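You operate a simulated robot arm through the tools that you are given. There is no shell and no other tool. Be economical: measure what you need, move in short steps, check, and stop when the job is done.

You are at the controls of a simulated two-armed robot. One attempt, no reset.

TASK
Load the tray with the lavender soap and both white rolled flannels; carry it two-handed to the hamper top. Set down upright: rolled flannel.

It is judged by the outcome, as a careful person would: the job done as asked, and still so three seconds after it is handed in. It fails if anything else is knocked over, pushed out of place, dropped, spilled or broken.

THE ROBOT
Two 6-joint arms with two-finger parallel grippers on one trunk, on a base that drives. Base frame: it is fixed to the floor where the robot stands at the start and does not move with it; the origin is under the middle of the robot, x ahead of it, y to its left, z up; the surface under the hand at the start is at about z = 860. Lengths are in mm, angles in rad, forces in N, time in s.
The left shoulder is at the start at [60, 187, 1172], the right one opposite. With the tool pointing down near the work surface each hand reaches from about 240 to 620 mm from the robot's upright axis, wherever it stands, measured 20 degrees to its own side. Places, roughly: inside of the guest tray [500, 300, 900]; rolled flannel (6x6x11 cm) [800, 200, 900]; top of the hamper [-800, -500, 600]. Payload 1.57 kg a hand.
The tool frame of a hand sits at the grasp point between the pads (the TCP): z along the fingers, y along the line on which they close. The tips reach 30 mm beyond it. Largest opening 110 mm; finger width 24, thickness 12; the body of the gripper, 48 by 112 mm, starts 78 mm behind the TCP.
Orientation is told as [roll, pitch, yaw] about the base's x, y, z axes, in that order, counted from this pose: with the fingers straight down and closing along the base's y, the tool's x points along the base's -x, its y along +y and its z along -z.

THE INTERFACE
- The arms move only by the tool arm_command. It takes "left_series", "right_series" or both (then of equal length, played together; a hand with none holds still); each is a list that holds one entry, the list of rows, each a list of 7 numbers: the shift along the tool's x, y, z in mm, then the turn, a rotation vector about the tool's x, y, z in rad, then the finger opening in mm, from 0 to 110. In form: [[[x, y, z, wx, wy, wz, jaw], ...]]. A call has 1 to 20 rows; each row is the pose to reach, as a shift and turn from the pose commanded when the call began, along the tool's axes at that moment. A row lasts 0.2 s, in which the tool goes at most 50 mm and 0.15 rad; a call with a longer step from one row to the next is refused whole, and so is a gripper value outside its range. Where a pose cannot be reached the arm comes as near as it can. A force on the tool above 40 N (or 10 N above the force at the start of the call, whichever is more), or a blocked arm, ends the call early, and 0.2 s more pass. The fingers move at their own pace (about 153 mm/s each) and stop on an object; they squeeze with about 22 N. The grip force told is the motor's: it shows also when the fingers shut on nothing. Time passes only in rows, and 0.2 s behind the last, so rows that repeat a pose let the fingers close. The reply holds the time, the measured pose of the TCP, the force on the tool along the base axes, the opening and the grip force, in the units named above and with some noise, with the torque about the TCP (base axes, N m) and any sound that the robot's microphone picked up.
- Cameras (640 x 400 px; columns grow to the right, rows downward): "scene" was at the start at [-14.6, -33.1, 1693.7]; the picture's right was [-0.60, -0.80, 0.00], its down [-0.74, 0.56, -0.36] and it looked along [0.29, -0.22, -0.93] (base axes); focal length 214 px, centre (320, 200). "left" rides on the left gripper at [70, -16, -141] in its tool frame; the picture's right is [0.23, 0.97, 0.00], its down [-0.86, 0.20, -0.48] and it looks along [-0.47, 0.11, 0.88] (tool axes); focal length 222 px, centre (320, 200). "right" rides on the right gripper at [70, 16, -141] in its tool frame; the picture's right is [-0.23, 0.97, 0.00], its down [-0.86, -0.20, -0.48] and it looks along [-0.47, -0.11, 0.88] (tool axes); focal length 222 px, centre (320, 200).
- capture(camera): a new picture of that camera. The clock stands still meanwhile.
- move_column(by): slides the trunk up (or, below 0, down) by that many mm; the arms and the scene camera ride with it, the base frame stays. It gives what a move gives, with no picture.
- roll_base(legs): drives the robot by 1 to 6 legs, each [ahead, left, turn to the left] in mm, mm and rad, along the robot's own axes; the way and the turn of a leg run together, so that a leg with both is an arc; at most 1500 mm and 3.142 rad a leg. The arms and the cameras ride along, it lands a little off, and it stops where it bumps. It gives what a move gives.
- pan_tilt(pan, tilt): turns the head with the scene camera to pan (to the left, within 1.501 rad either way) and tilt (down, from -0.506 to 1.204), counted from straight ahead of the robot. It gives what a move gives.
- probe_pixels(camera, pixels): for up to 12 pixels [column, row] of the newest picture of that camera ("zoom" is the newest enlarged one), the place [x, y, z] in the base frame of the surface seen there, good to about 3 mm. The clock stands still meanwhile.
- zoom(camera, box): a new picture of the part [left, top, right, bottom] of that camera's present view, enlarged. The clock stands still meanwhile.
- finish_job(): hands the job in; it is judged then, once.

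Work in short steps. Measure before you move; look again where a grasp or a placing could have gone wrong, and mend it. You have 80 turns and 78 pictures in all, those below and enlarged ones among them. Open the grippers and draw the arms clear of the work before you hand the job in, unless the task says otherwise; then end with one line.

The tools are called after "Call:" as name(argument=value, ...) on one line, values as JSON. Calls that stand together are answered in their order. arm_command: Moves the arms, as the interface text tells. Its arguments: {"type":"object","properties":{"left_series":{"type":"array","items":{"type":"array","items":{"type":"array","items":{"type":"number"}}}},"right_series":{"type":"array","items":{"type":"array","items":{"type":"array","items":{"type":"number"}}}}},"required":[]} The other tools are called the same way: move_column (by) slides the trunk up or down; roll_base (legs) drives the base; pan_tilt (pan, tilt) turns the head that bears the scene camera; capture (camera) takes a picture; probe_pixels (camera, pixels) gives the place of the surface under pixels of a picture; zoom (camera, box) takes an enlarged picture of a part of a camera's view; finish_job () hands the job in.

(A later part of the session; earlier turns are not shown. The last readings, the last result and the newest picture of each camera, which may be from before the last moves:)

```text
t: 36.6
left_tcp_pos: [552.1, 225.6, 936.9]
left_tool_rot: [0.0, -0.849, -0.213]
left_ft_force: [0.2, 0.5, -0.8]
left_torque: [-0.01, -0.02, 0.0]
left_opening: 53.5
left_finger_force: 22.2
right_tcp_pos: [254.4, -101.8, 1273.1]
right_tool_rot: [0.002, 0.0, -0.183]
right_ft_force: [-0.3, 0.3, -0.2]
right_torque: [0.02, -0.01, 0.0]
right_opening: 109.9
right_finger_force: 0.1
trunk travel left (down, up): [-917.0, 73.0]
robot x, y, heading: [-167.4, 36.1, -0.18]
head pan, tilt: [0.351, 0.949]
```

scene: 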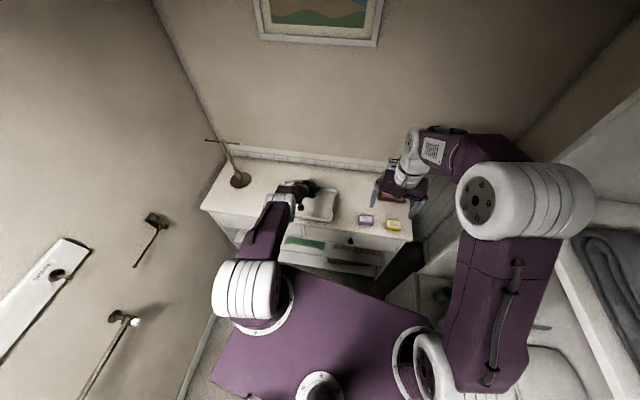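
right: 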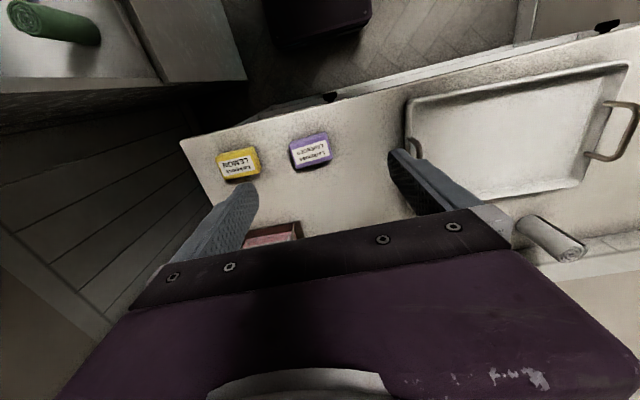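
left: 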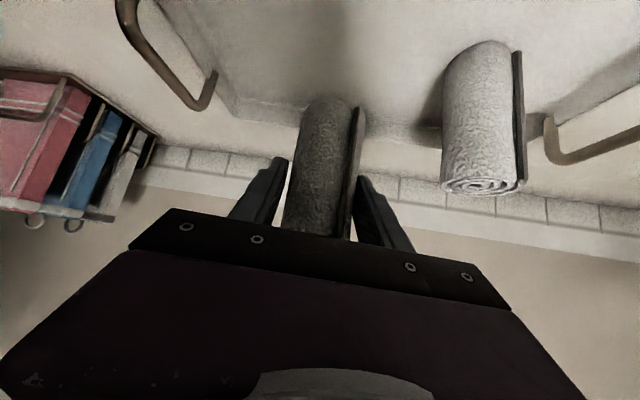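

No contact yet; 2.5 mm more.

Call:
move_column(by=-2.5)

```text
t: 37.1
left_tcp_pos: [551.9, 224.7, 934.1]
left_tool_rot: [0.0, -0.848, -0.214]
left_ft_force: [1.1, 0.3, 3.8]
left_torque: [0.1, 0.0, 0.0]
left_opening: 53.7
left_finger_force: 22.1
right_tcp_pos: [254.1, -100.4, 1271.4]
right_tool_rot: [0.001, 0.0, -0.181]
right_ft_force: [0.4, 0.6, -0.7]
right_torque: [0.01, -0.01, 0.01]
right_opening: 110.2
right_finger_force: 0.0
trunk travel left (down, up): [-914.0, 76.0]
robot x, y, heading: [-163.0, 40.0, -0.182]
head pan, tilt: [0.351, 0.949]
```

Contact. I open to 80 and raise the trunk.

Call:
arm_command(left_series=[[[0, 0, 0, 0, 0, 0, 60], [0, 0, 0, 0, 0, 0, 80], [0, 0, 0, 0, 0, 0, 80]]])

Call:
move_column(by=75)

Call:
capture(camera="left")

```text
t: 37.9
left_tcp_pos: [552.3, 225.2, 932.7]
left_tool_rot: [0.001, -0.847, -0.213]
left_ft_force: [-0.2, -0.1, 0.1]
left_torque: [-0.01, -0.03, -0.02]
left_opening: 79.9
left_finger_force: 0.0
right_tcp_pos: [253.6, -100.6, 1271.5]
right_tool_rot: [-0.001, -0.001, -0.181]
right_ft_force: [-0.7, 0.6, 0.2]
right_torque: [0.0, -0.04, 0.03]
right_opening: 109.9
right_finger_force: 0.0
trunk travel left (down, up): [-914.0, 76.0]
robot x, y, heading: [-164.2, 37.3, -0.179]
head pan, tilt: [0.351, 0.949]
```

```text
t: 39.0
left_tcp_pos: [552.3, 223.9, 1009.2]
left_tool_rot: [0.002, -0.851, -0.214]
left_ft_force: [-1.0, 0.2, 0.3]
left_torque: [-0.01, 0.01, 0.0]
left_opening: 80.1
left_finger_force: 0.0
right_tcp_pos: [254.9, -100.9, 1345.6]
right_tool_rot: [0.0, 0.0, -0.18]
right_ft_force: [-0.4, -1.1, -0.3]
right_torque: [-0.01, 0.02, 0.01]
right_opening: 109.9
right_finger_force: 0.1
trunk travel left (down, up): [-989.0, 1.0]
robot x, y, heading: [-163.7, 38.9, -0.174]
head pan, tilt: [0.351, 0.949]
```

```text
46 pictures are left
```

left: 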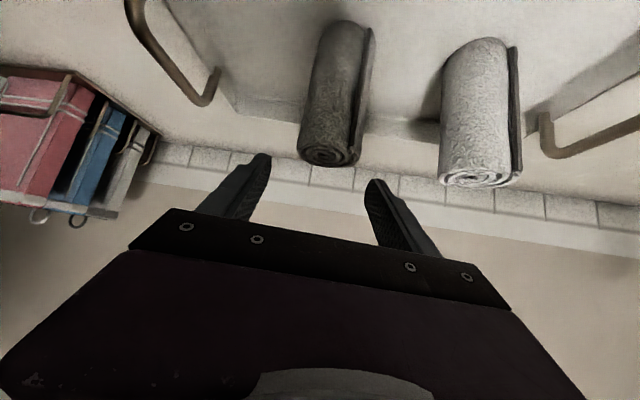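

Both rolls stand upright. I withdraw the left hand backward-up and straighten it to point down, high up.

Call:
arm_command(left_series=[[[0, 0, -40, 0, 0, 0, 80], [0, 0, -80, 0, 0, 0, 80], [0, 0, -120, 0, 0, 0, 80], [-30, 0, -146, 0, 0.14, 0, 80], [-60, 0, -172, 0, 0.28, 0, 80], [-90, 0, -199, 0, 0.42, 0, 80], [-120, 0, -225, 0, 0.56, 0, 80], [-150, 0, -252, 0, 0.7, 0, 80], [-180, 0, -278, 0, 0.84, 0, 80], [-180, 0, -278, 0, 0.85, 0, 80]]])

Call:
roll_base(legs=[[0, 0, 0.18], [164, -38, 0]])

```text
t: 41.2
left_tcp_pos: [458.0, 242.7, 1325.3]
left_tool_rot: [0.001, 0.004, -0.212]
left_ft_force: [0.3, 0.4, 0.7]
left_torque: [0.01, 0.03, 0.0]
left_opening: 79.6
left_finger_force: 0.1
left hand out of reach, approached as far as the arm can: row 6, 9, 10
right_tcp_pos: [254.5, -101.5, 1345.7]
right_tool_rot: [-0.001, 0.001, -0.181]
right_ft_force: [0.0, -0.3, 0.2]
right_torque: [-0.01, -0.03, -0.01]
right_opening: 110.0
right_finger_force: 0.0
trunk travel left (down, up): [-989.0, 1.0]
robot x, y, heading: [-160.6, 35.3, -0.179]
head pan, tilt: [0.351, 0.949]
```

```text
t: 43.4
left_tcp_pos: [569.1, 315.2, 1327.2]
left_tool_rot: [0.0, -0.002, -0.032]
left_ft_force: [-0.1, 0.1, 0.4]
left_torque: [0.0, 0.01, -0.01]
left_opening: 80.2
left_finger_force: 0.0
right_tcp_pos: [430.5, -59.8, 1348.0]
right_tool_rot: [-0.002, -0.003, 0.0]
right_ft_force: [-0.3, 0.7, -0.3]
right_torque: [-0.01, -0.03, 0.01]
right_opening: 110.1
right_finger_force: 0.0
trunk travel left (down, up): [-989.0, 1.0]
robot x, y, heading: [-1.0, -5.7, -0.003]
head pan, tilt: [0.351, 0.949]
```

Base is back near the start. I lower the trunk 189 mm (left hand will be at z≈1138, clear of the rolls) and look with the right hand at the soap.

Call:
move_column(by=-189)

Call:
zoom(camera="right", box=[200, 80, 400, 205])

Call:
probe_pixels(camera="zoom", pixels=[[300, 180], [350, 180], [400, 180], [350, 200], [350, 250], [290, 230], [420, 230], [350, 280]])

```text
t: 45.5
left_tcp_pos: [572.3, 312.9, 1137.0]
left_tool_rot: [0.001, 0.002, -0.031]
left_ft_force: [0.2, -0.3, 0.1]
left_torque: [0.03, -0.03, -0.02]
left_opening: 79.9
left_finger_force: 0.1
right_tcp_pos: [434.2, -61.9, 1156.8]
right_tool_rot: [-0.001, 0.0, 0.001]
right_ft_force: [-0.2, 0.0, 0.1]
right_torque: [-0.01, 0.02, 0.02]
right_opening: 109.9
right_finger_force: 0.2
trunk travel left (down, up): [-800.0, 190.0]
robot x, y, heading: [-0.2, -0.6, -0.006]
head pan, tilt: [0.351, 0.949]
```

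```text
3.20 times, centred on (300, 142) of right
```

zoom: 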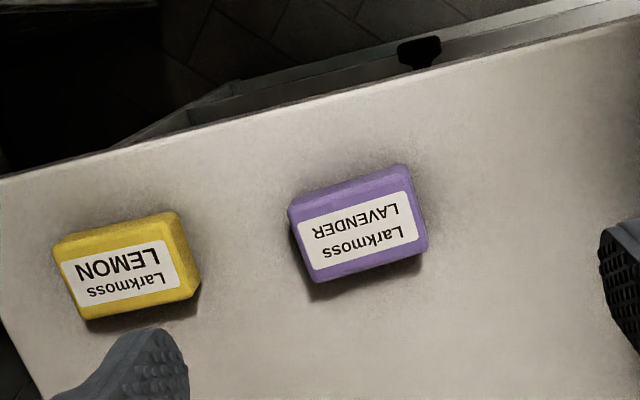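

```text
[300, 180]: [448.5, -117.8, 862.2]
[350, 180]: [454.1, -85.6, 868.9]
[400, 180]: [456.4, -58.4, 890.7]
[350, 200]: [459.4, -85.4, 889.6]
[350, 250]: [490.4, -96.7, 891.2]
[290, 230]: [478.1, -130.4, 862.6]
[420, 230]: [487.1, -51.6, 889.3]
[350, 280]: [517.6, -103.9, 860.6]
```

I probe the soap's top-face corners to get its centre and turn.

Call:
probe_pixels(camera="zoom", pixels=[[294, 213], [403, 172], [422, 245], [316, 275], [358, 232], [348, 190], [370, 262], [304, 245], [414, 208], [180, 218], [188, 250]])

```text
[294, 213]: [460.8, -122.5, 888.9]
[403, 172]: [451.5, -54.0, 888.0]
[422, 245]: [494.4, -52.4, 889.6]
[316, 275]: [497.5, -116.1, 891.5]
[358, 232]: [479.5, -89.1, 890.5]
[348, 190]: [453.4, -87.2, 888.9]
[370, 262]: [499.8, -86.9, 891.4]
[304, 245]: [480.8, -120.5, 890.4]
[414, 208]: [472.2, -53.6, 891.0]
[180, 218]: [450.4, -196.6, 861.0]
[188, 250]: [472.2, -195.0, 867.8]
```

Soap centre ≈ (476,-88), about 50×75 mm, aligned. I park the left hand back and bring the right hand above the soap.

Call:
arm_command(left_series=[[[45, 2, -14, 0, 0, 0, 80], [90, 4, -28, 0, 0, 0, 80], [135, 6, -42, 0, 0, 0, 80], [180, 8, -56, 0, 0, 0, 80], [225, 10, -70, 0, 0, 0, 80], [270, 12, -84, 0, 0, 0, 80]]], right_series=[[[-8, -5, 35, 0, 0, 0, 110], [-16, -10, 70, 0, 0, 0, 110], [-24, -15, 105, 0, 0, 0, 110], [-32, -20, 140, 0, 0, 0, 110], [-40, -26, 175, 0, 0, 0, 110], [-42, -26, 205, 0, 0, 0, 110]]])

Call:
capture(camera="right")

```text
t: 46.9
left_tcp_pos: [304.0, 332.4, 1221.3]
left_tool_rot: [0.001, -0.002, -0.032]
left_ft_force: [-0.2, -0.1, 0.2]
left_torque: [0.05, -0.01, 0.01]
left_opening: 80.1
left_finger_force: 0.1
right_tcp_pos: [473.4, -88.6, 952.4]
right_tool_rot: [0.002, -0.001, 0.0]
right_ft_force: [-0.2, -0.7, -0.5]
right_torque: [0.0, 0.0, 0.01]
right_opening: 109.7
right_finger_force: 0.0
trunk travel left (down, up): [-800.0, 190.0]
robot x, y, heading: [-2.5, 1.7, -0.004]
head pan, tilt: [0.351, 0.949]
```

```text
44 pictures are left
```

right: 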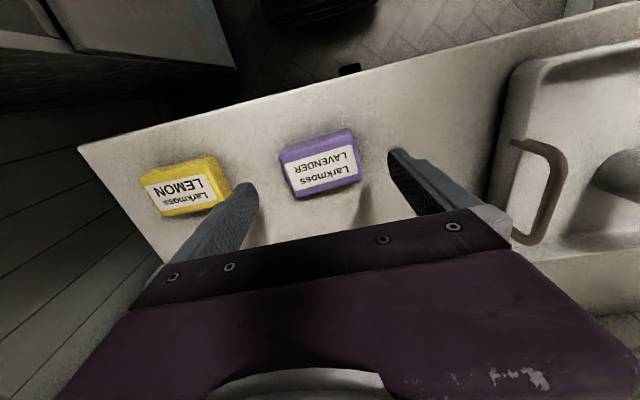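

Soap is between the fingers. I descend to z≈895 with opening 100 and close.

Call:
arm_command(right_series=[[[-2, 0, 20, 0, 0, 0, 100], [-2, 0, 40, 0, 0, 0, 100], [-2, 0, 57, 0, 0, 0, 100], [-2, 0, 57, 0, 0, 0, 100], [-2, 0, 57, 0, 0, 0, 65], [-2, 0, 57, 0, 0, 0, 55], [-2, 0, 57, 0, 0, 0, 55]]])

Call:
capture(camera="right")

```text
t: 48.5
left_tcp_pos: [304.9, 333.4, 1219.4]
left_tool_rot: [0.001, 0.0, -0.031]
left_ft_force: [0.7, -0.3, 0.7]
left_torque: [-0.01, 0.0, -0.01]
left_opening: 80.2
left_finger_force: 0.1
right_tcp_pos: [479.6, -87.9, 893.6]
right_tool_rot: [-0.002, 0.001, 0.001]
right_ft_force: [0.0, 0.3, -0.6]
right_torque: [-0.01, 0.01, 0.0]
right_opening: 75.6
right_finger_force: 21.9
trunk travel left (down, up): [-800.0, 190.0]
robot x, y, heading: [-4.7, -2.5, 0.0]
head pan, tilt: [0.351, 0.949]
```

```text
43 pictures are left
```

right: 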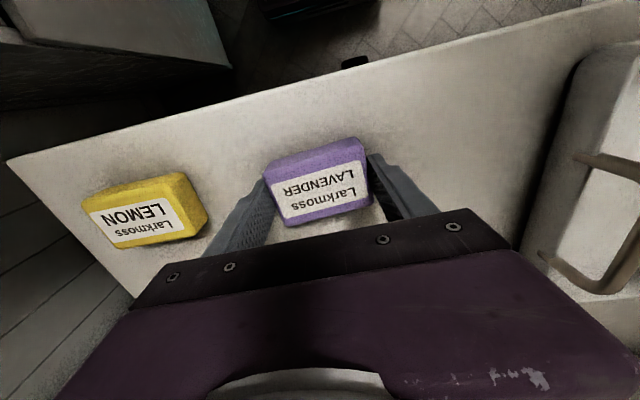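

Soap held (75.6 mm). I lift 130 mm and rotate +90° about vertical.

Call:
arm_command(right_series=[[[0, 0, -43, 0, 0, 0, 55], [0, 0, -87, 0, 0, 0, 55], [0, 0, -130, 0, 0, 0, 55], [0, 8, -132, 0, 0, -0.14, 55], [0, 16, -132, 0, 0, -0.28, 55], [0, 24, -132, 0, 0, -0.42, 55], [0, 32, -132, 0, 0, -0.56, 55], [0, 40, -132, 0, 0, -0.7, 55], [0, 48, -132, 0, 0, -0.84, 55], [0, 56, -132, 0, 0, -0.98, 55], [0, 64, -132, 0, 0, -1.12, 55], [0, 72, -132, 0, 0, -1.26, 55], [0, 80, -132, 0, 0, -1.4, 55], [0, 88, -132, 0, 0, -1.54, 55], [0, 90, -132, 0, 0, -1.57, 55]]])

```text
t: 51.7
left_tcp_pos: [307.1, 333.8, 1220.0]
left_tool_rot: [0.002, 0.001, -0.032]
left_ft_force: [0.3, 0.4, -0.1]
left_torque: [-0.01, 0.01, 0.0]
left_opening: 80.0
left_finger_force: 0.1
right_tcp_pos: [478.0, 1.7, 1027.3]
right_tool_rot: [0.0, 0.001, 1.572]
right_ft_force: [0.9, -0.4, -0.8]
right_torque: [-0.02, -0.02, 0.02]
right_opening: 75.7
right_finger_force: 22.0
trunk travel left (down, up): [-800.0, 190.0]
robot x, y, heading: [0.1, -3.4, -0.001]
head pan, tilt: [0.351, 0.949]
```

Now I move to above (555,148): tool x -146, tool y -77.

Call:
arm_command(right_series=[[[-36, -19, 0, 0, 0, 0, 55], [-73, -38, 0, 0, 0, 0, 55], [-110, -58, 0, 0, 0, 0, 55], [-146, -77, 0, 0, 0, 0, 55], [-146, -77, 0, 0, 0, 0, 55]]])

Call:
capture(camera="right")

Call:
zoom(camera="scene", box=[230, 130, 430, 255])

```text
t: 52.9
left_tcp_pos: [307.2, 334.1, 1220.4]
left_tool_rot: [0.001, 0.004, -0.032]
left_ft_force: [0.3, 1.3, 0.6]
left_torque: [-0.03, 0.0, 0.01]
left_opening: 80.1
left_finger_force: 0.1
right_tcp_pos: [508.4, 112.8, 1034.2]
right_tool_rot: [0.001, 0.001, 1.568]
right_ft_force: [0.4, -0.1, -0.7]
right_torque: [-0.01, 0.0, 0.02]
right_opening: 75.5
right_finger_force: 22.1
right hand out of reach, approached as far as the arm can: row 3, 4, 5
trunk travel left (down, up): [-800.0, 190.0]
robot x, y, heading: [-2.5, -4.7, 0.003]
head pan, tilt: [0.351, 0.949]
```

```text
42 pictures are left
```

right: 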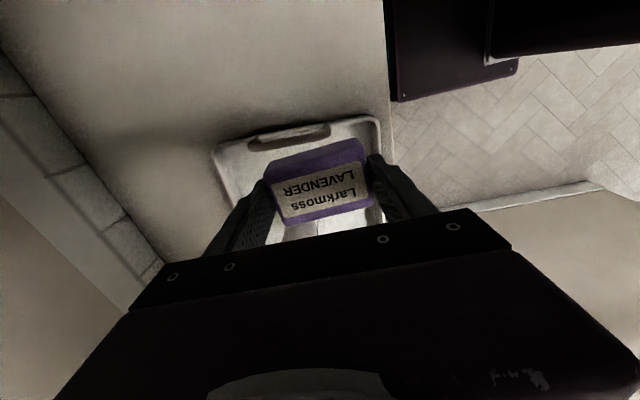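

```text
3.20 times, centred on (330, 192) of scene
```

zoom: 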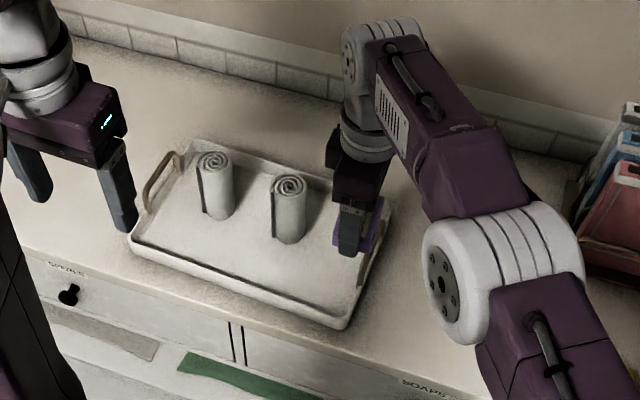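

Out of reach by (47,35) mm; I let the base cover it: 47 ahead, 35 left.

Call:
roll_base(legs=[[47, 35, 0]])

Call:
zoom(camera="scene", box=[230, 130, 430, 255])

```text
t: 53.8
left_tcp_pos: [346.6, 363.6, 1223.0]
left_tool_rot: [0.005, -0.002, -0.03]
left_ft_force: [-0.7, -0.9, -0.1]
left_torque: [-0.01, -0.06, 0.0]
left_opening: 79.8
left_finger_force: 0.1
right_tcp_pos: [550.0, 141.9, 1038.4]
right_tool_rot: [-0.006, -0.004, 1.57]
right_ft_force: [-0.8, -0.8, -0.3]
right_torque: [0.03, -0.05, 0.0]
right_opening: 75.5
right_finger_force: 22.2
trunk travel left (down, up): [-800.0, 190.0]
robot x, y, heading: [48.0, 29.1, -0.005]
head pan, tilt: [0.351, 0.949]
```

```text
3.20 times, centred on (330, 192) of scene
```

zoom: 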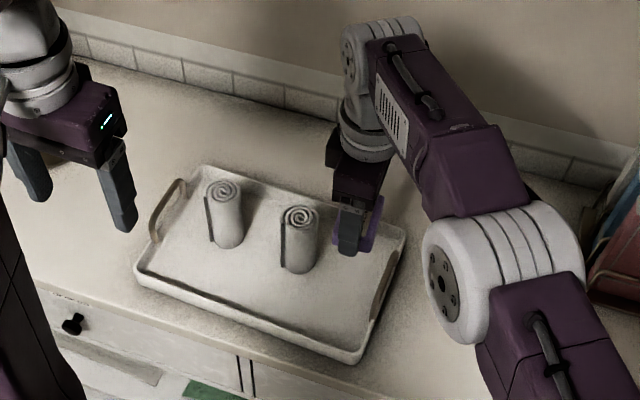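

Lined up. I lower the trunk 120 mm and check.

Call:
move_column(by=-118)

Call:
capture(camera="right")

Call:
zoom(camera="scene", box=[230, 130, 430, 255])

```text
t: 55.3
left_tcp_pos: [352.2, 365.9, 1101.1]
left_tool_rot: [0.003, 0.003, -0.029]
left_ft_force: [-1.0, 0.0, -0.1]
left_torque: [0.0, -0.01, 0.01]
left_opening: 79.8
left_finger_force: 0.0
right_tcp_pos: [555.1, 145.5, 918.4]
right_tool_rot: [-0.001, 0.0, 1.571]
right_ft_force: [1.1, -0.2, 0.3]
right_torque: [0.0, 0.02, -0.03]
right_opening: 75.2
right_finger_force: 21.9
trunk travel left (down, up): [-682.0, 308.0]
robot x, y, heading: [41.6, 33.6, 0.002]
head pan, tilt: [0.351, 0.949]
```

```text
39 pictures are left
```

right: 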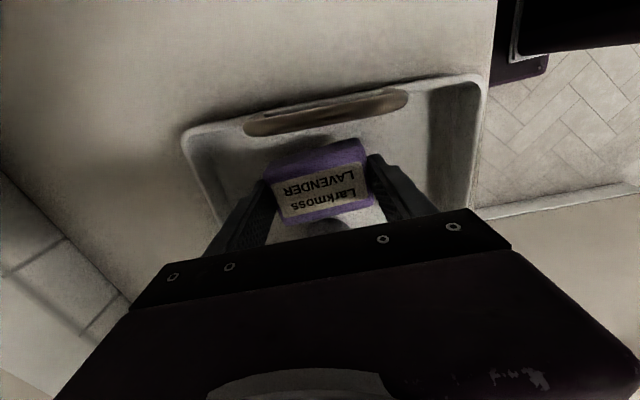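

```text
3.20 times, centred on (330, 192) of scene
```

zoom: 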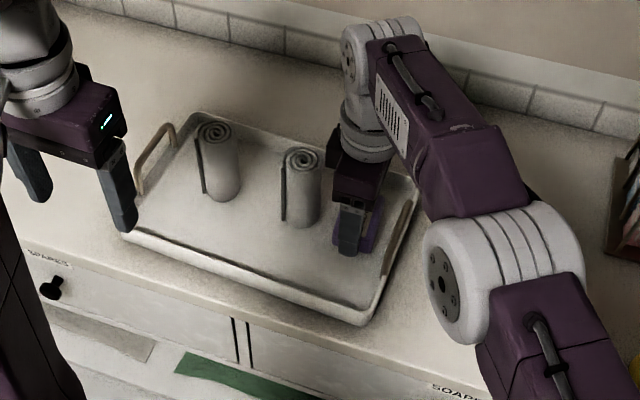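

Clear on all sides. I lower 16 mm, then a bit more to contact.

Call:
move_column(by=-16)

Call:
move_column(by=-2.5)

```text
t: 56.0
left_tcp_pos: [352.5, 367.4, 1086.8]
left_tool_rot: [0.001, 0.002, -0.029]
left_ft_force: [0.0, 0.1, -0.5]
left_torque: [-0.01, 0.01, 0.03]
left_opening: 80.1
left_finger_force: 0.1
right_tcp_pos: [555.2, 145.4, 901.2]
right_tool_rot: [0.0, 0.0, 1.57]
right_ft_force: [-0.6, 0.7, -0.9]
right_torque: [0.0, 0.02, 0.0]
right_opening: 75.4
right_finger_force: 21.5
trunk travel left (down, up): [-666.0, 324.0]
robot x, y, heading: [44.1, 28.3, 0.001]
head pan, tilt: [0.351, 0.949]
```

```text
t: 56.5
left_tcp_pos: [350.1, 365.9, 1084.6]
left_tool_rot: [0.002, 0.0, -0.029]
left_ft_force: [-0.6, -1.0, -1.0]
left_torque: [0.0, -0.02, -0.02]
left_opening: 80.1
left_finger_force: 0.1
right_tcp_pos: [554.1, 144.9, 900.6]
right_tool_rot: [-0.001, 0.0, 1.571]
right_ft_force: [-0.2, -0.6, 2.3]
right_torque: [0.04, 0.18, 0.0]
right_opening: 75.1
right_finger_force: 22.0
trunk travel left (down, up): [-664.0, 326.0]
robot x, y, heading: [49.0, 31.3, 0.001]
head pan, tilt: [0.351, 0.949]
```

Contact (+3 N). I open to 95 and raise the trunk 136 mm back to zero.

Call:
arm_command(right_series=[[[0, 0, 0, 0, 0, 0, 85], [0, 0, 0, 0, 0, 0, 95], [0, 0, 0, 0, 0, 0, 95]]])

Call:
move_column(by=136)

Call:
capture(camera="right")

```text
t: 57.3
left_tcp_pos: [351.1, 367.9, 1083.2]
left_tool_rot: [0.002, 0.002, -0.029]
left_ft_force: [0.3, -0.6, -0.4]
left_torque: [-0.01, -0.01, 0.0]
left_opening: 80.3
left_finger_force: 0.1
right_tcp_pos: [554.8, 145.4, 899.3]
right_tool_rot: [0.0, 0.0, 1.571]
right_ft_force: [-0.3, 0.2, 0.5]
right_torque: [0.01, 0.0, 0.01]
right_opening: 95.1
right_finger_force: 0.2
trunk travel left (down, up): [-664.0, 326.0]
robot x, y, heading: [46.3, 34.8, 0.002]
head pan, tilt: [0.351, 0.949]
```

```text
t: 58.9
left_tcp_pos: [351.9, 367.1, 1219.2]
left_tool_rot: [0.002, 0.001, -0.031]
left_ft_force: [-0.5, -0.1, 0.2]
left_torque: [-0.02, 0.0, 0.01]
left_opening: 80.1
left_finger_force: 0.0
right_tcp_pos: [554.4, 146.1, 1034.5]
right_tool_rot: [0.002, 0.0, 1.572]
right_ft_force: [-0.1, -0.3, -0.5]
right_torque: [0.0, 0.01, 0.03]
right_opening: 94.9
right_finger_force: 0.0
trunk travel left (down, up): [-800.0, 190.0]
robot x, y, heading: [45.9, 32.9, 0.002]
head pan, tilt: [0.351, 0.949]
```

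```text
37 pictures are left
```

right: 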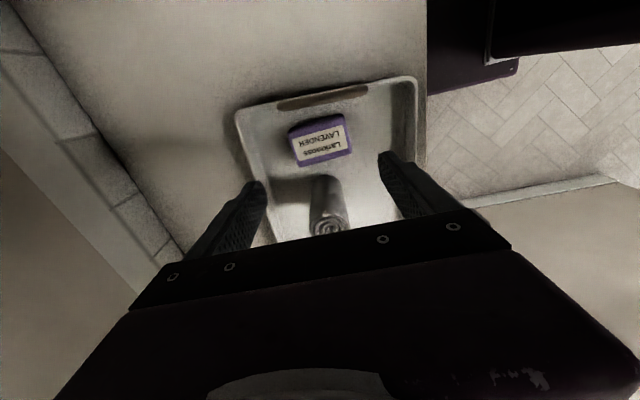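

Soap rests flat in the tray. I rotate the right hand back to yaw 0, above the right handle, while raising it; then look at the hamper side.

Call:
arm_command(right_series=[[[5, 0, -40, 0, 0, 0, 95], [10, 0, -60, 0, 0, 0.14, 95], [15, 0, -60, 0, 0, 0.28, 95], [20, 0, -60, 0, 0, 0.42, 90], [25, 0, -60, 0, 0, 0.56, 80], [30, 0, -60, 0, 0, 0.7, 70], [35, 0, -60, 0, 0, 0.84, 60], [40, 0, -60, 0, 0, 0.98, 60], [45, 0, -60, 0, 0, 1.12, 60], [50, 0, -60, 0, 0, 1.26, 60], [54, 0, -60, 0, 0, 1.4, 60], [54, 0, -60, 0, 0, 1.54, 60], [54, 0, -60, 0, 0, 1.572, 60]]])

Call:
pan_tilt(pan=-1.5, tilt=0.75)

Call:
capture(camera="scene")

```text
t: 61.7
left_tcp_pos: [352.2, 367.4, 1219.4]
left_tool_rot: [0.002, -0.001, -0.029]
left_ft_force: [-0.1, -0.8, 0.1]
left_torque: [0.02, 0.02, 0.02]
left_opening: 80.2
left_finger_force: 0.1
right_tcp_pos: [555.4, 91.1, 1095.9]
right_tool_rot: [-0.001, -0.001, -0.004]
right_ft_force: [0.0, -0.3, -0.2]
right_torque: [0.02, 0.0, -0.04]
right_opening: 60.0
right_finger_force: 0.1
trunk travel left (down, up): [-800.0, 190.0]
robot x, y, heading: [44.1, 28.7, -0.002]
head pan, tilt: [0.351, 0.949]
```

```text
t: 63.5
left_tcp_pos: [351.8, 367.8, 1219.7]
left_tool_rot: [0.003, 0.002, -0.029]
left_ft_force: [-0.2, 0.4, -0.1]
left_torque: [-0.03, 0.0, 0.0]
left_opening: 80.0
left_finger_force: 0.0
right_tcp_pos: [555.1, 91.5, 1095.5]
right_tool_rot: [0.0, 0.0, -0.001]
right_ft_force: [0.7, 0.7, 0.2]
right_torque: [-0.03, -0.04, -0.02]
right_opening: 60.0
right_finger_force: 0.0
trunk travel left (down, up): [-800.0, 190.0]
robot x, y, heading: [46.1, 33.8, 0.007]
head pan, tilt: [-1.499, 0.75]
```

```text
36 pictures are left
```

scene: 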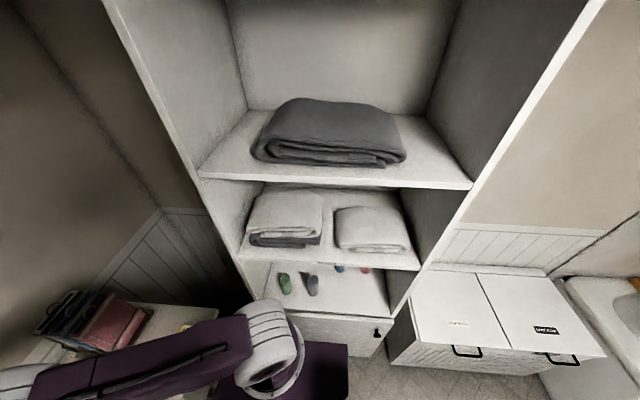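

Call:
zoom(camera="scene", box=[370, 220, 640, 389])

Call:
probe_pixels(camera="zoom", pixels=[[120, 170], [110, 280], [150, 120], [260, 150], [340, 240], [390, 260], [420, 130], [520, 300], [200, 310], [40, 270], [450, 330], [560, 170]])

```text
2.37 times, centred on (505, 304) of scene
```

zoom: 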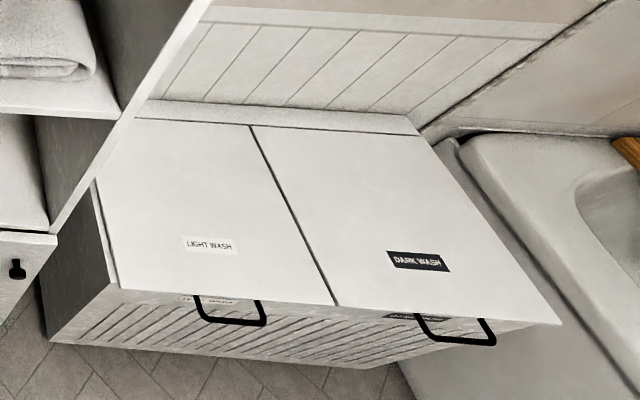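

```text
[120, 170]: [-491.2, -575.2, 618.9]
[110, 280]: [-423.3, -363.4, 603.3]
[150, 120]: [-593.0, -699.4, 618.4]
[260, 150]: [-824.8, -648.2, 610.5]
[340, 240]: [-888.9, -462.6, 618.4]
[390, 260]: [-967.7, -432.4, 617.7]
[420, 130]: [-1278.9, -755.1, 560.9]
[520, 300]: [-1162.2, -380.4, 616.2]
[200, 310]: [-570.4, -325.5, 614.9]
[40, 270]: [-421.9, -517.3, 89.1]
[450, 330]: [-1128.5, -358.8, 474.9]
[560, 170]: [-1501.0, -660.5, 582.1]
```

Hamper top: x -1190…-423, y -755…-360, z 618, clear. I look to the left-rear for obstacles on the way.

Call:
pan_tilt(pan=1.5, tilt=0.75)

Call:
capture(camera="scene")

Call:
probe_pixels(camera="scene", pixels=[[30, 200], [60, 330], [150, 330], [250, 200], [300, 250], [120, 250], [20, 380], [200, 150], [420, 250], [350, 330]])

```text
t: 66.1
left_tcp_pos: [352.2, 367.0, 1220.1]
left_tool_rot: [0.002, 0.002, -0.03]
left_ft_force: [-0.7, 0.3, 0.2]
left_torque: [0.02, 0.03, -0.03]
left_opening: 80.0
left_finger_force: 0.2
right_tcp_pos: [554.3, 92.2, 1093.7]
right_tool_rot: [0.001, -0.001, -0.001]
right_ft_force: [0.3, 0.2, -0.1]
right_torque: [0.0, -0.03, -0.04]
right_opening: 59.9
right_finger_force: 0.1
trunk travel left (down, up): [-800.0, 190.0]
robot x, y, heading: [48.0, 32.1, -0.003]
head pan, tilt: [1.499, 0.75]
```

```text
34 pictures are left
```

scene: 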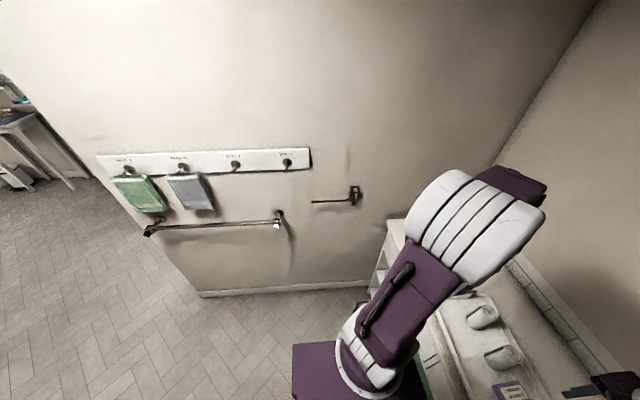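

```text
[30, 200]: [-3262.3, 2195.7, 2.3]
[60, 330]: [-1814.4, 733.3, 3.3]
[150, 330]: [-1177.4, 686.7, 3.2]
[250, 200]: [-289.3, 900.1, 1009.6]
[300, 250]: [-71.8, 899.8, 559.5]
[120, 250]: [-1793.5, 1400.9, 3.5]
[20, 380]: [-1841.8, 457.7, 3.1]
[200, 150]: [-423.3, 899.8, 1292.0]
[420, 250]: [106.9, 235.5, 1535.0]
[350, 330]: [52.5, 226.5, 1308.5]
```

Floor is clear; wall hooks are at y≈900. I strafe to line the robot up with the tray (y≈255), hands high.

Call:
roll_base(legs=[[15, 224, 0]])

Call:
pan_tilt(pan=0, tilt=0.95)

Call:
capture(camera="scene")

```text
t: 67.8
left_tcp_pos: [365.5, 585.8, 1220.4]
left_tool_rot: [0.002, -0.002, -0.026]
left_ft_force: [-0.1, -0.3, 0.0]
left_torque: [0.01, -0.02, 0.0]
left_opening: 79.9
left_finger_force: 0.0
right_tcp_pos: [569.5, 310.5, 1094.4]
right_tool_rot: [0.002, 0.0, 0.002]
right_ft_force: [-0.1, 0.1, -0.2]
right_torque: [0.01, -0.01, -0.04]
right_opening: 60.0
right_finger_force: 0.1
trunk travel left (down, up): [-800.0, 190.0]
robot x, y, heading: [62.4, 250.6, -0.002]
head pan, tilt: [1.499, 0.75]
```

```text
t: 69.4
left_tcp_pos: [365.7, 587.0, 1219.7]
left_tool_rot: [0.003, 0.002, -0.027]
left_ft_force: [-0.6, 0.4, 0.1]
left_torque: [-0.02, 0.0, 0.0]
left_opening: 80.0
left_finger_force: 0.0
right_tcp_pos: [569.9, 312.2, 1094.1]
right_tool_rot: [0.0, 0.0, 0.001]
right_ft_force: [-0.1, -0.3, -0.1]
right_torque: [-0.01, 0.02, 0.03]
right_opening: 60.0
right_finger_force: 0.1
trunk travel left (down, up): [-800.0, 190.0]
robot x, y, heading: [61.0, 248.9, 0.004]
head pan, tilt: [0.0, 0.949]
```

```text
33 pictures are left
```

scene: 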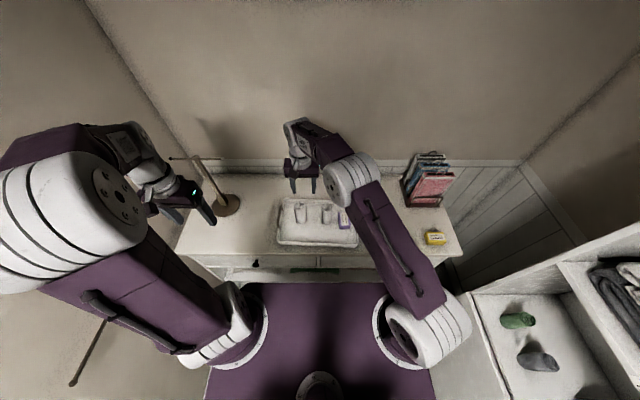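

I check the bronze stand's place before moving the left hand.

Call:
probe_pixels(camera="scene", pixels=[[228, 208], [208, 180], [193, 157], [175, 158], [240, 203], [217, 215]])

Call:
zoom(camera="scene", box=[150, 130, 370, 267])

```text
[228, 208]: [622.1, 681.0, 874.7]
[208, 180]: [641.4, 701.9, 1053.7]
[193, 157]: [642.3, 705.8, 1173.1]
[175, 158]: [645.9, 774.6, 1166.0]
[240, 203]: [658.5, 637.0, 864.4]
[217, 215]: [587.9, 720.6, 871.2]
```

```text
2.91 times, centred on (260, 198) of scene
```

zoom: 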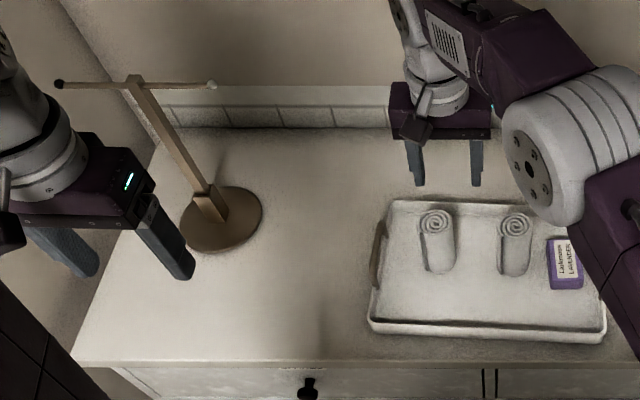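

The stand is at (640,705) with a crossbar reaching y≈600; my path keeps clear by moving right first. I send both hands to above their handles.

Call:
arm_command(left_series=[[[0, -40, 0, 0, 0, -0.013, 60], [0, -80, 10, 0, 0, -0.027, 50], [0, -120, 30, 0, 0, -0.027, 50], [-35, -150, 45, 0, 0, -0.027, 50], [-75, -163, 60, 0, 0, -0.027, 50], [-110, -163, 90, 0, 0, -0.027, 50], [-145, -163, 120, 0, 0, -0.027, 50], [-180, -163, 150, 0, 0, -0.027, 50], [-186, -163, 180, 0, 0, -0.027, 50], [-186, -163, 180, 0, 0, -0.027, 50]]], right_series=[[[4, -35, 0, 0, 0, 0, 50], [8, -70, 0, 0, 0, 0, 50], [12, -105, 0, 0, 0, 0, 50], [15, -140, 0, 0, 0, 0, 50], [18, -175, 0, 0, 0, 0, 50], [18, -205, 0, 0, 0, 0, 50], [18, -219, 18, 0, 0, 0, 50], [18, -219, 36, 0, 0, 0, 50], [18, -219, 54, 0, 0, 0, 50], [18, -219, 54, 0, 0, 0, 50]]])

Call:
capture(camera="scene")

Call:
capture(camera="left")

Call:
capture(camera="right")

```text
t: 71.6
left_tcp_pos: [547.7, 419.4, 1040.3]
left_tool_rot: [0.001, 0.0, 0.001]
left_ft_force: [-0.2, -0.5, -0.4]
left_torque: [0.03, -0.03, -0.01]
left_opening: 50.0
left_finger_force: 0.1
right_tcp_pos: [550.2, 93.4, 1039.7]
right_tool_rot: [0.002, 0.0, 0.001]
right_ft_force: [-0.2, 0.0, 0.6]
right_torque: [0.0, 0.0, 0.04]
right_opening: 50.0
right_finger_force: 0.1
trunk travel left (down, up): [-800.0, 190.0]
robot x, y, heading: [57.4, 249.9, 0.004]
head pan, tilt: [0.0, 0.949]
```

```text
31 pictures are left
```

scene: 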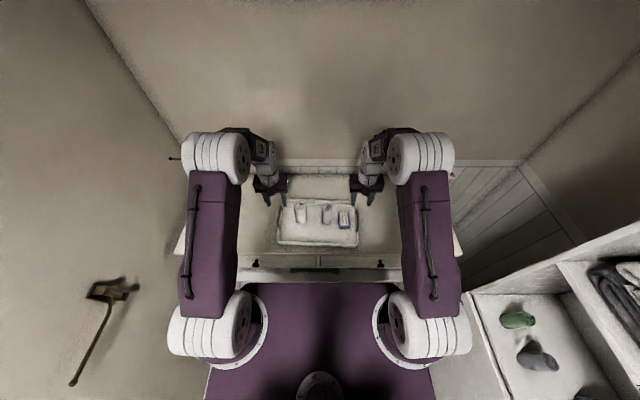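

```text
30 pictures are left
```

left: 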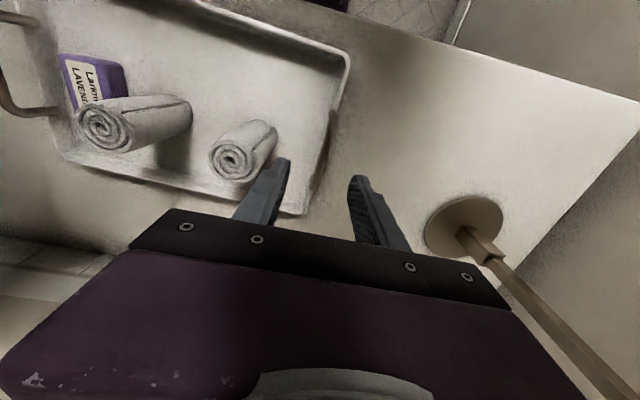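

```text
29 pictures are left
```

right: 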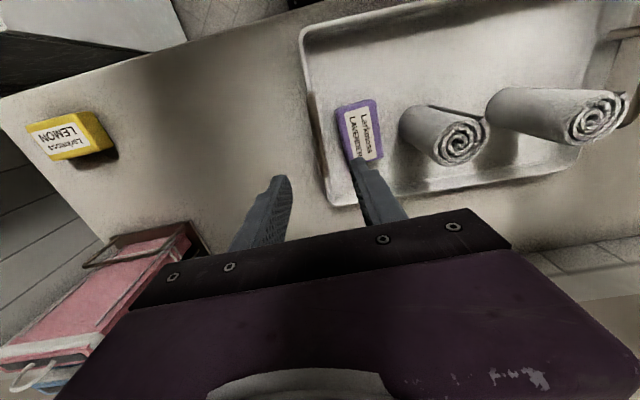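

I probe each handle bar through the opposite hand's camera.

Call:
probe_pixels(camera="left", pixels=[[3, 60], [3, 80], [8, 104], [40, 110], [15, 19], [30, 20]])

Call:
probe_pixels(camera="right", pixels=[[625, 36], [638, 35], [638, 90], [636, 110], [628, 120]])

Call:
zoom(camera="scene", box=[260, 170, 380, 245])

```text
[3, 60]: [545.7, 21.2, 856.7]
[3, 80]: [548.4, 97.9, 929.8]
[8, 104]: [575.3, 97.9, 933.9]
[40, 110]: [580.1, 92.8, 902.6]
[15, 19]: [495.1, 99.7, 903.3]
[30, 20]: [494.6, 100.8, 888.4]
```

```text
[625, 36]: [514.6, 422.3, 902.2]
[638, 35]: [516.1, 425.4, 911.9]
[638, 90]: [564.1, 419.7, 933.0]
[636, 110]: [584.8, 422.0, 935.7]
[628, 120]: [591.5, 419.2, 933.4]
```

```text
5.33 times, centred on (320, 208) of scene
```

zoom: 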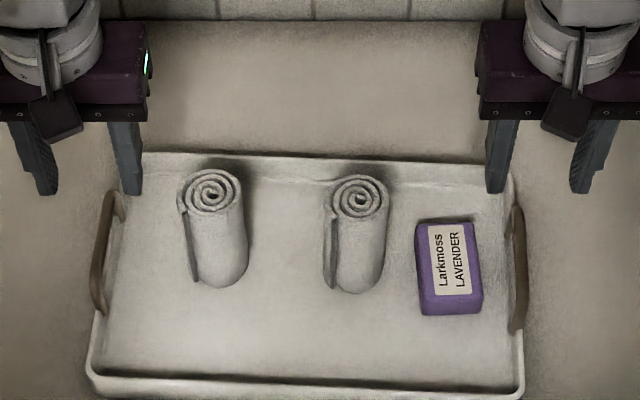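

Right bar is at y≈96, left at y≈421, tops ≈ 937. I narrow the jaws to 26 and descend to just above the bars (z≈975) for a check.

Call:
arm_command(left_series=[[[-7, 2, 20, 0, 0, 0, 26], [-7, 2, 45, 0, 0, 0, 26], [-7, 2, 62, 0, 0, 0, 26], [-7, 2, 62, 0, 0, 0, 26]]], right_series=[[[5, 2, 20, 0, 0, 0, 26], [5, 2, 45, 0, 0, 0, 26], [5, 2, 62, 0, 0, 0, 26], [5, 2, 62, 0, 0, 0, 26]]])

Call:
capture(camera="left")

Call:
capture(camera="right")

```text
t: 72.6
left_tcp_pos: [554.0, 421.3, 977.5]
left_tool_rot: [0.002, 0.0, 0.002]
left_ft_force: [-0.3, -0.4, 0.7]
left_torque: [0.02, 0.01, -0.02]
left_opening: 25.8
left_finger_force: 0.0
right_tcp_pos: [546.5, 94.3, 978.3]
right_tool_rot: [0.0, -0.001, 0.002]
right_ft_force: [-0.2, 0.6, 0.4]
right_torque: [0.04, 0.0, -0.04]
right_opening: 25.8
right_finger_force: 0.0
trunk travel left (down, up): [-800.0, 190.0]
robot x, y, heading: [62.5, 250.7, 0.003]
head pan, tilt: [0.0, 0.949]
```

```text
27 pictures are left
```

left: 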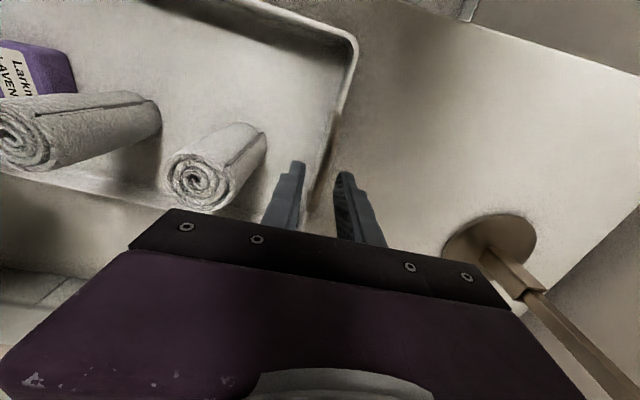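

```text
26 pictures are left
```

right: 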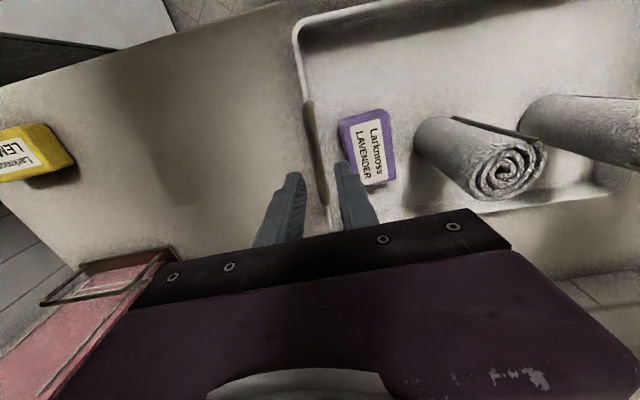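

Both bars lie between the finger tips (right at col ~320, left at col ~320). I descend 43 mm slowly and close.

Call:
arm_command(left_series=[[[0, 0, 15, 0, 0, 0, 26], [0, 0, 30, 0, 0, 0, 26], [0, 0, 43, 0, 0, 0, 26], [0, 0, 43, 0, 0, 0, 26], [0, 0, 43, 0, 0, 0, 10], [0, 0, 43, 0, 0, 0, 0], [0, 0, 43, 0, 0, 0, 0], [0, 0, 43, 0, 0, 0, 0]]], right_series=[[[0, 0, 15, 0, 0, 0, 26], [0, 0, 30, 0, 0, 0, 26], [0, 0, 43, 0, 0, 0, 26], [0, 0, 43, 0, 0, 0, 26], [0, 0, 43, 0, 0, 0, 10], [0, 0, 43, 0, 0, 0, 0], [0, 0, 43, 0, 0, 0, 0], [0, 0, 43, 0, 0, 0, 0]]])

Call:
capture(camera="right")

Call:
capture(camera="left")

```text
t: 74.1
left_tcp_pos: [553.3, 422.9, 934.1]
left_tool_rot: [0.006, 0.003, -0.001]
left_ft_force: [-2.1, 4.7, 2.5]
left_torque: [-0.03, -0.34, -0.54]
left_opening: 10.2
left_finger_force: 22.0
right_tcp_pos: [546.7, 91.6, 934.3]
right_tool_rot: [-0.002, -0.001, -0.003]
right_ft_force: [2.1, -3.1, -0.2]
right_torque: [0.04, 0.29, -0.56]
right_opening: 10.4
right_finger_force: 22.1
trunk travel left (down, up): [-800.0, 190.0]
robot x, y, heading: [61.6, 249.2, 0.004]
head pan, tilt: [0.0, 0.949]
stopped in row 7 (left hand): the force on the tool passed its limit at 43 N (the readings are from after the stop); the commanded pose is now the measured one
```

```text
25 pictures are left
```

right: 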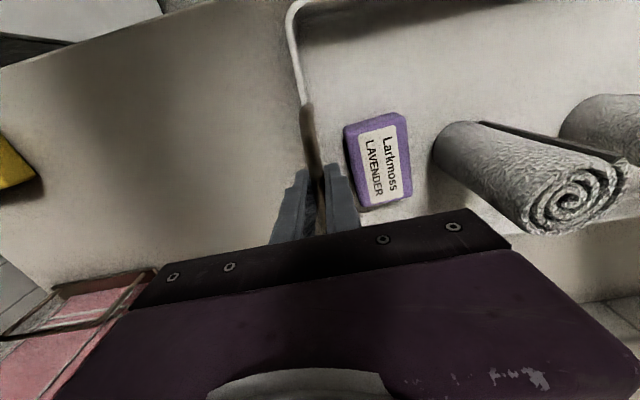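

```text
24 pictures are left
```

left: 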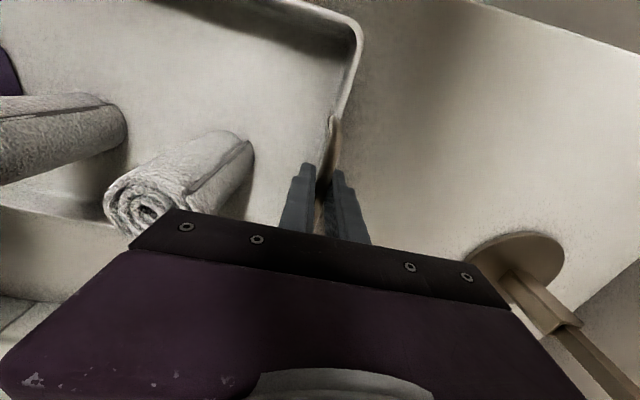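

Both handles are gripped (10.3 mm). I lift 20 mm by the trunk and check levelness.

Call:
move_column(by=20)

Call:
zoom(camera="scene", box=[260, 170, 380, 245])

Call:
probe_pixels(camera="zoom", pixels=[[160, 200], [160, 340], [470, 200], [470, 345], [290, 300], [290, 200]])

```text
t: 74.8
left_tcp_pos: [553.6, 423.7, 952.3]
left_tool_rot: [0.005, 0.003, -0.002]
left_ft_force: [-3.4, 7.0, -1.9]
left_torque: [-0.01, 0.18, -0.54]
left_opening: 10.2
left_finger_force: 22.9
right_tcp_pos: [547.1, 91.7, 955.0]
right_tool_rot: [-0.002, -0.002, -0.002]
right_ft_force: [4.3, -7.9, -3.1]
right_torque: [-0.06, -0.18, -0.52]
right_opening: 10.1
right_finger_force: 22.0
trunk travel left (down, up): [-820.0, 170.0]
robot x, y, heading: [65.0, 250.4, 0.003]
head pan, tilt: [0.0, 0.949]
```

```text
5.33 times, centred on (320, 208) of scene
```

zoom: 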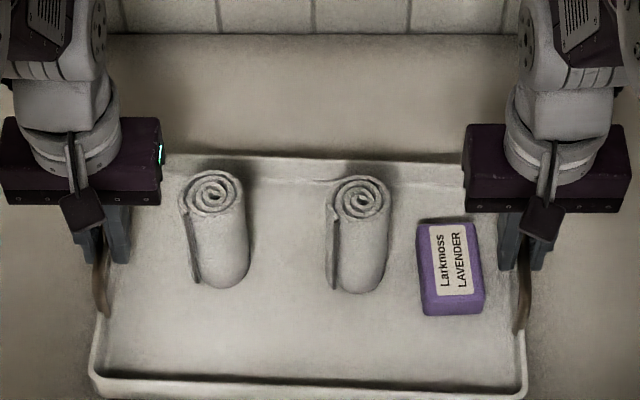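

```text
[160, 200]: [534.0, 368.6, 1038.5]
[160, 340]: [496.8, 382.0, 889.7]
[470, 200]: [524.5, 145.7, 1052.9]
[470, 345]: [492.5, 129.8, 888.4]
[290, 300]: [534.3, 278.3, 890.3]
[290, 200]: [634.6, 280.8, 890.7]
```

The tray hangs level (floor z≈890 all over). I lift 50 more, make a first backward leg, and check that the rolls stay put.

Call:
move_column(by=50)

Call:
roll_base(legs=[[-150, 0, 0]])

Call:
zoom(camera="scene", box=[260, 160, 380, 235])

```text
t: 75.7
left_tcp_pos: [556.8, 422.6, 1002.8]
left_tool_rot: [0.005, 0.005, 0.0]
left_ft_force: [-3.4, 9.9, -2.6]
left_torque: [0.0, 0.33, -0.54]
left_opening: 10.2
left_finger_force: 22.3
right_tcp_pos: [547.8, 92.4, 1004.4]
right_tool_rot: [-0.002, 0.002, -0.001]
right_ft_force: [3.5, -10.5, -2.0]
right_torque: [-0.04, -0.3, -0.53]
right_opening: 10.0
right_finger_force: 21.7
trunk travel left (down, up): [-870.0, 120.0]
robot x, y, heading: [61.7, 255.1, 0.003]
head pan, tilt: [0.0, 0.949]
```

```text
t: 77.0
left_tcp_pos: [406.6, 421.5, 1002.1]
left_tool_rot: [0.004, 0.005, -0.006]
left_ft_force: [-3.1, 14.4, -1.5]
left_torque: [-0.02, -0.11, -0.52]
left_opening: 10.1
left_finger_force: 22.0
right_tcp_pos: [398.1, 89.4, 1003.2]
right_tool_rot: [-0.001, 0.001, -0.006]
right_ft_force: [3.3, -13.8, -3.6]
right_torque: [-0.08, 0.14, -0.54]
right_opening: 10.4
right_finger_force: 21.9
trunk travel left (down, up): [-870.0, 120.0]
robot x, y, heading: [-89.1, 249.4, -0.003]
head pan, tilt: [0.0, 0.949]
```

```text
5.33 times, centred on (320, 198) of scene
```

zoom: 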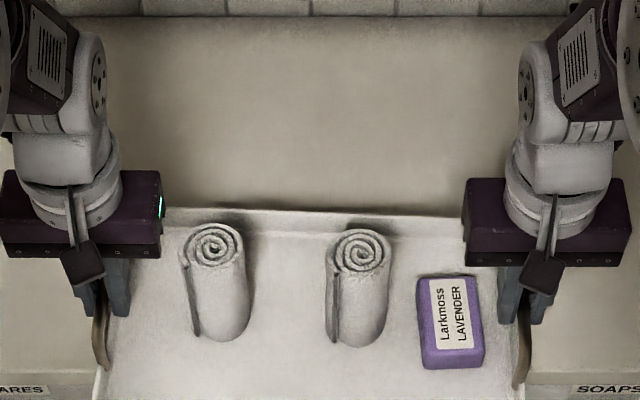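

Rolls are still. The inward squeeze force is growing (14 N), so I yield both hands 1 mm outward and see.

Call:
arm_command(left_series=[[[0, 1, 0, 0, 0, 0, 0], [0, 1, 0, 0, 0, 0, 0]]], right_series=[[[0, -1, 0, 0, 0, 0, 0], [0, -1, 0, 0, 0, 0, 0]]])

```text
t: 77.7
left_tcp_pos: [404.8, 422.1, 1002.9]
left_tool_rot: [0.005, 0.003, -0.005]
left_ft_force: [-2.8, -19.1, -2.3]
left_torque: [-0.04, 0.14, -0.59]
left_opening: 9.9
left_finger_force: 21.7
right_tcp_pos: [398.2, 88.7, 1004.9]
right_tool_rot: [-0.002, -0.002, -0.006]
right_ft_force: [3.2, 16.5, -3.3]
right_torque: [0.1, -0.06, -0.58]
right_opening: 10.2
right_finger_force: 21.9
trunk travel left (down, up): [-870.0, 120.0]
robot x, y, heading: [-89.7, 250.6, -0.004]
head pan, tilt: [0.0, 0.949]
```

Very stiff; I go back about 0.55 mm to the neutral point.

Call:
arm_command(left_series=[[[0, -0.55, 0, 0, 0, 0, 0], [0, -0.55, 0, 0, 0, 0, 0]]], right_series=[[[0, 0.55, 0, 0, 0, 0, 0], [0, 0.55, 0, 0, 0, 0, 0]]])

Call:
roll_base(legs=[[-360, 0, 0]])

Call:
pan_tilt(pan=-1.2, tilt=0.75)

Call:
capture(camera="scene")

```text
t: 78.2
left_tcp_pos: [405.1, 422.2, 1003.5]
left_tool_rot: [0.005, 0.004, -0.005]
left_ft_force: [-2.7, -13.4, -1.6]
left_torque: [-0.01, 0.49, -0.56]
left_opening: 10.3
left_finger_force: 21.8
right_tcp_pos: [396.5, 89.2, 1004.4]
right_tool_rot: [-0.002, 0.0, -0.004]
right_ft_force: [3.6, 13.5, -3.2]
right_torque: [-0.02, -0.46, -0.59]
right_opening: 10.0
right_finger_force: 22.4
trunk travel left (down, up): [-870.0, 120.0]
robot x, y, heading: [-86.8, 250.5, -0.002]
head pan, tilt: [0.0, 0.949]
```

```text
t: 80.5
left_tcp_pos: [49.9, 421.4, 1002.0]
left_tool_rot: [0.005, 0.003, -0.005]
left_ft_force: [-3.7, -10.6, -2.0]
left_torque: [-0.01, -0.07, -0.55]
left_opening: 10.3
left_finger_force: 21.6
right_tcp_pos: [42.3, 89.6, 1003.6]
right_tool_rot: [-0.002, 0.001, -0.006]
right_ft_force: [3.9, 11.7, -2.9]
right_torque: [0.09, 0.08, -0.54]
right_opening: 10.0
right_finger_force: 21.7
trunk travel left (down, up): [-870.0, 120.0]
robot x, y, heading: [-444.8, 251.4, -0.003]
head pan, tilt: [0.0, 0.949]
```

```text
t: 81.9
left_tcp_pos: [48.6, 422.1, 1002.8]
left_tool_rot: [0.005, 0.002, -0.005]
left_ft_force: [-3.2, -1.6, -2.3]
left_torque: [0.01, 0.4, -0.55]
left_opening: 10.4
left_finger_force: 22.3
right_tcp_pos: [40.3, 91.2, 1004.3]
right_tool_rot: [-0.001, 0.0, -0.004]
right_ft_force: [2.7, 1.5, -2.5]
right_torque: [-0.04, -0.41, -0.54]
right_opening: 10.0
right_finger_force: 21.7
trunk travel left (down, up): [-870.0, 120.0]
robot x, y, heading: [-444.5, 249.4, -0.003]
head pan, tilt: [-1.201, 0.75]
```

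```text
21 pictures are left
```

scene: 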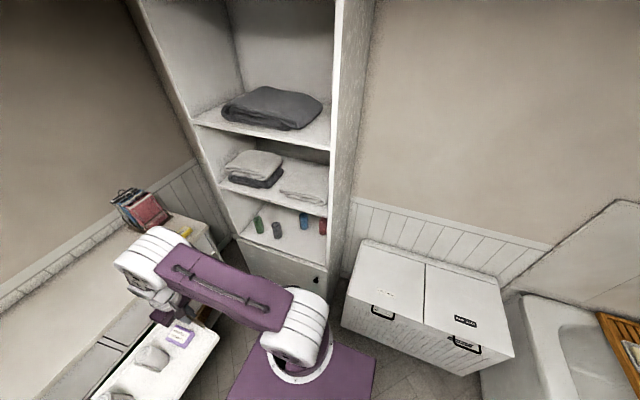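

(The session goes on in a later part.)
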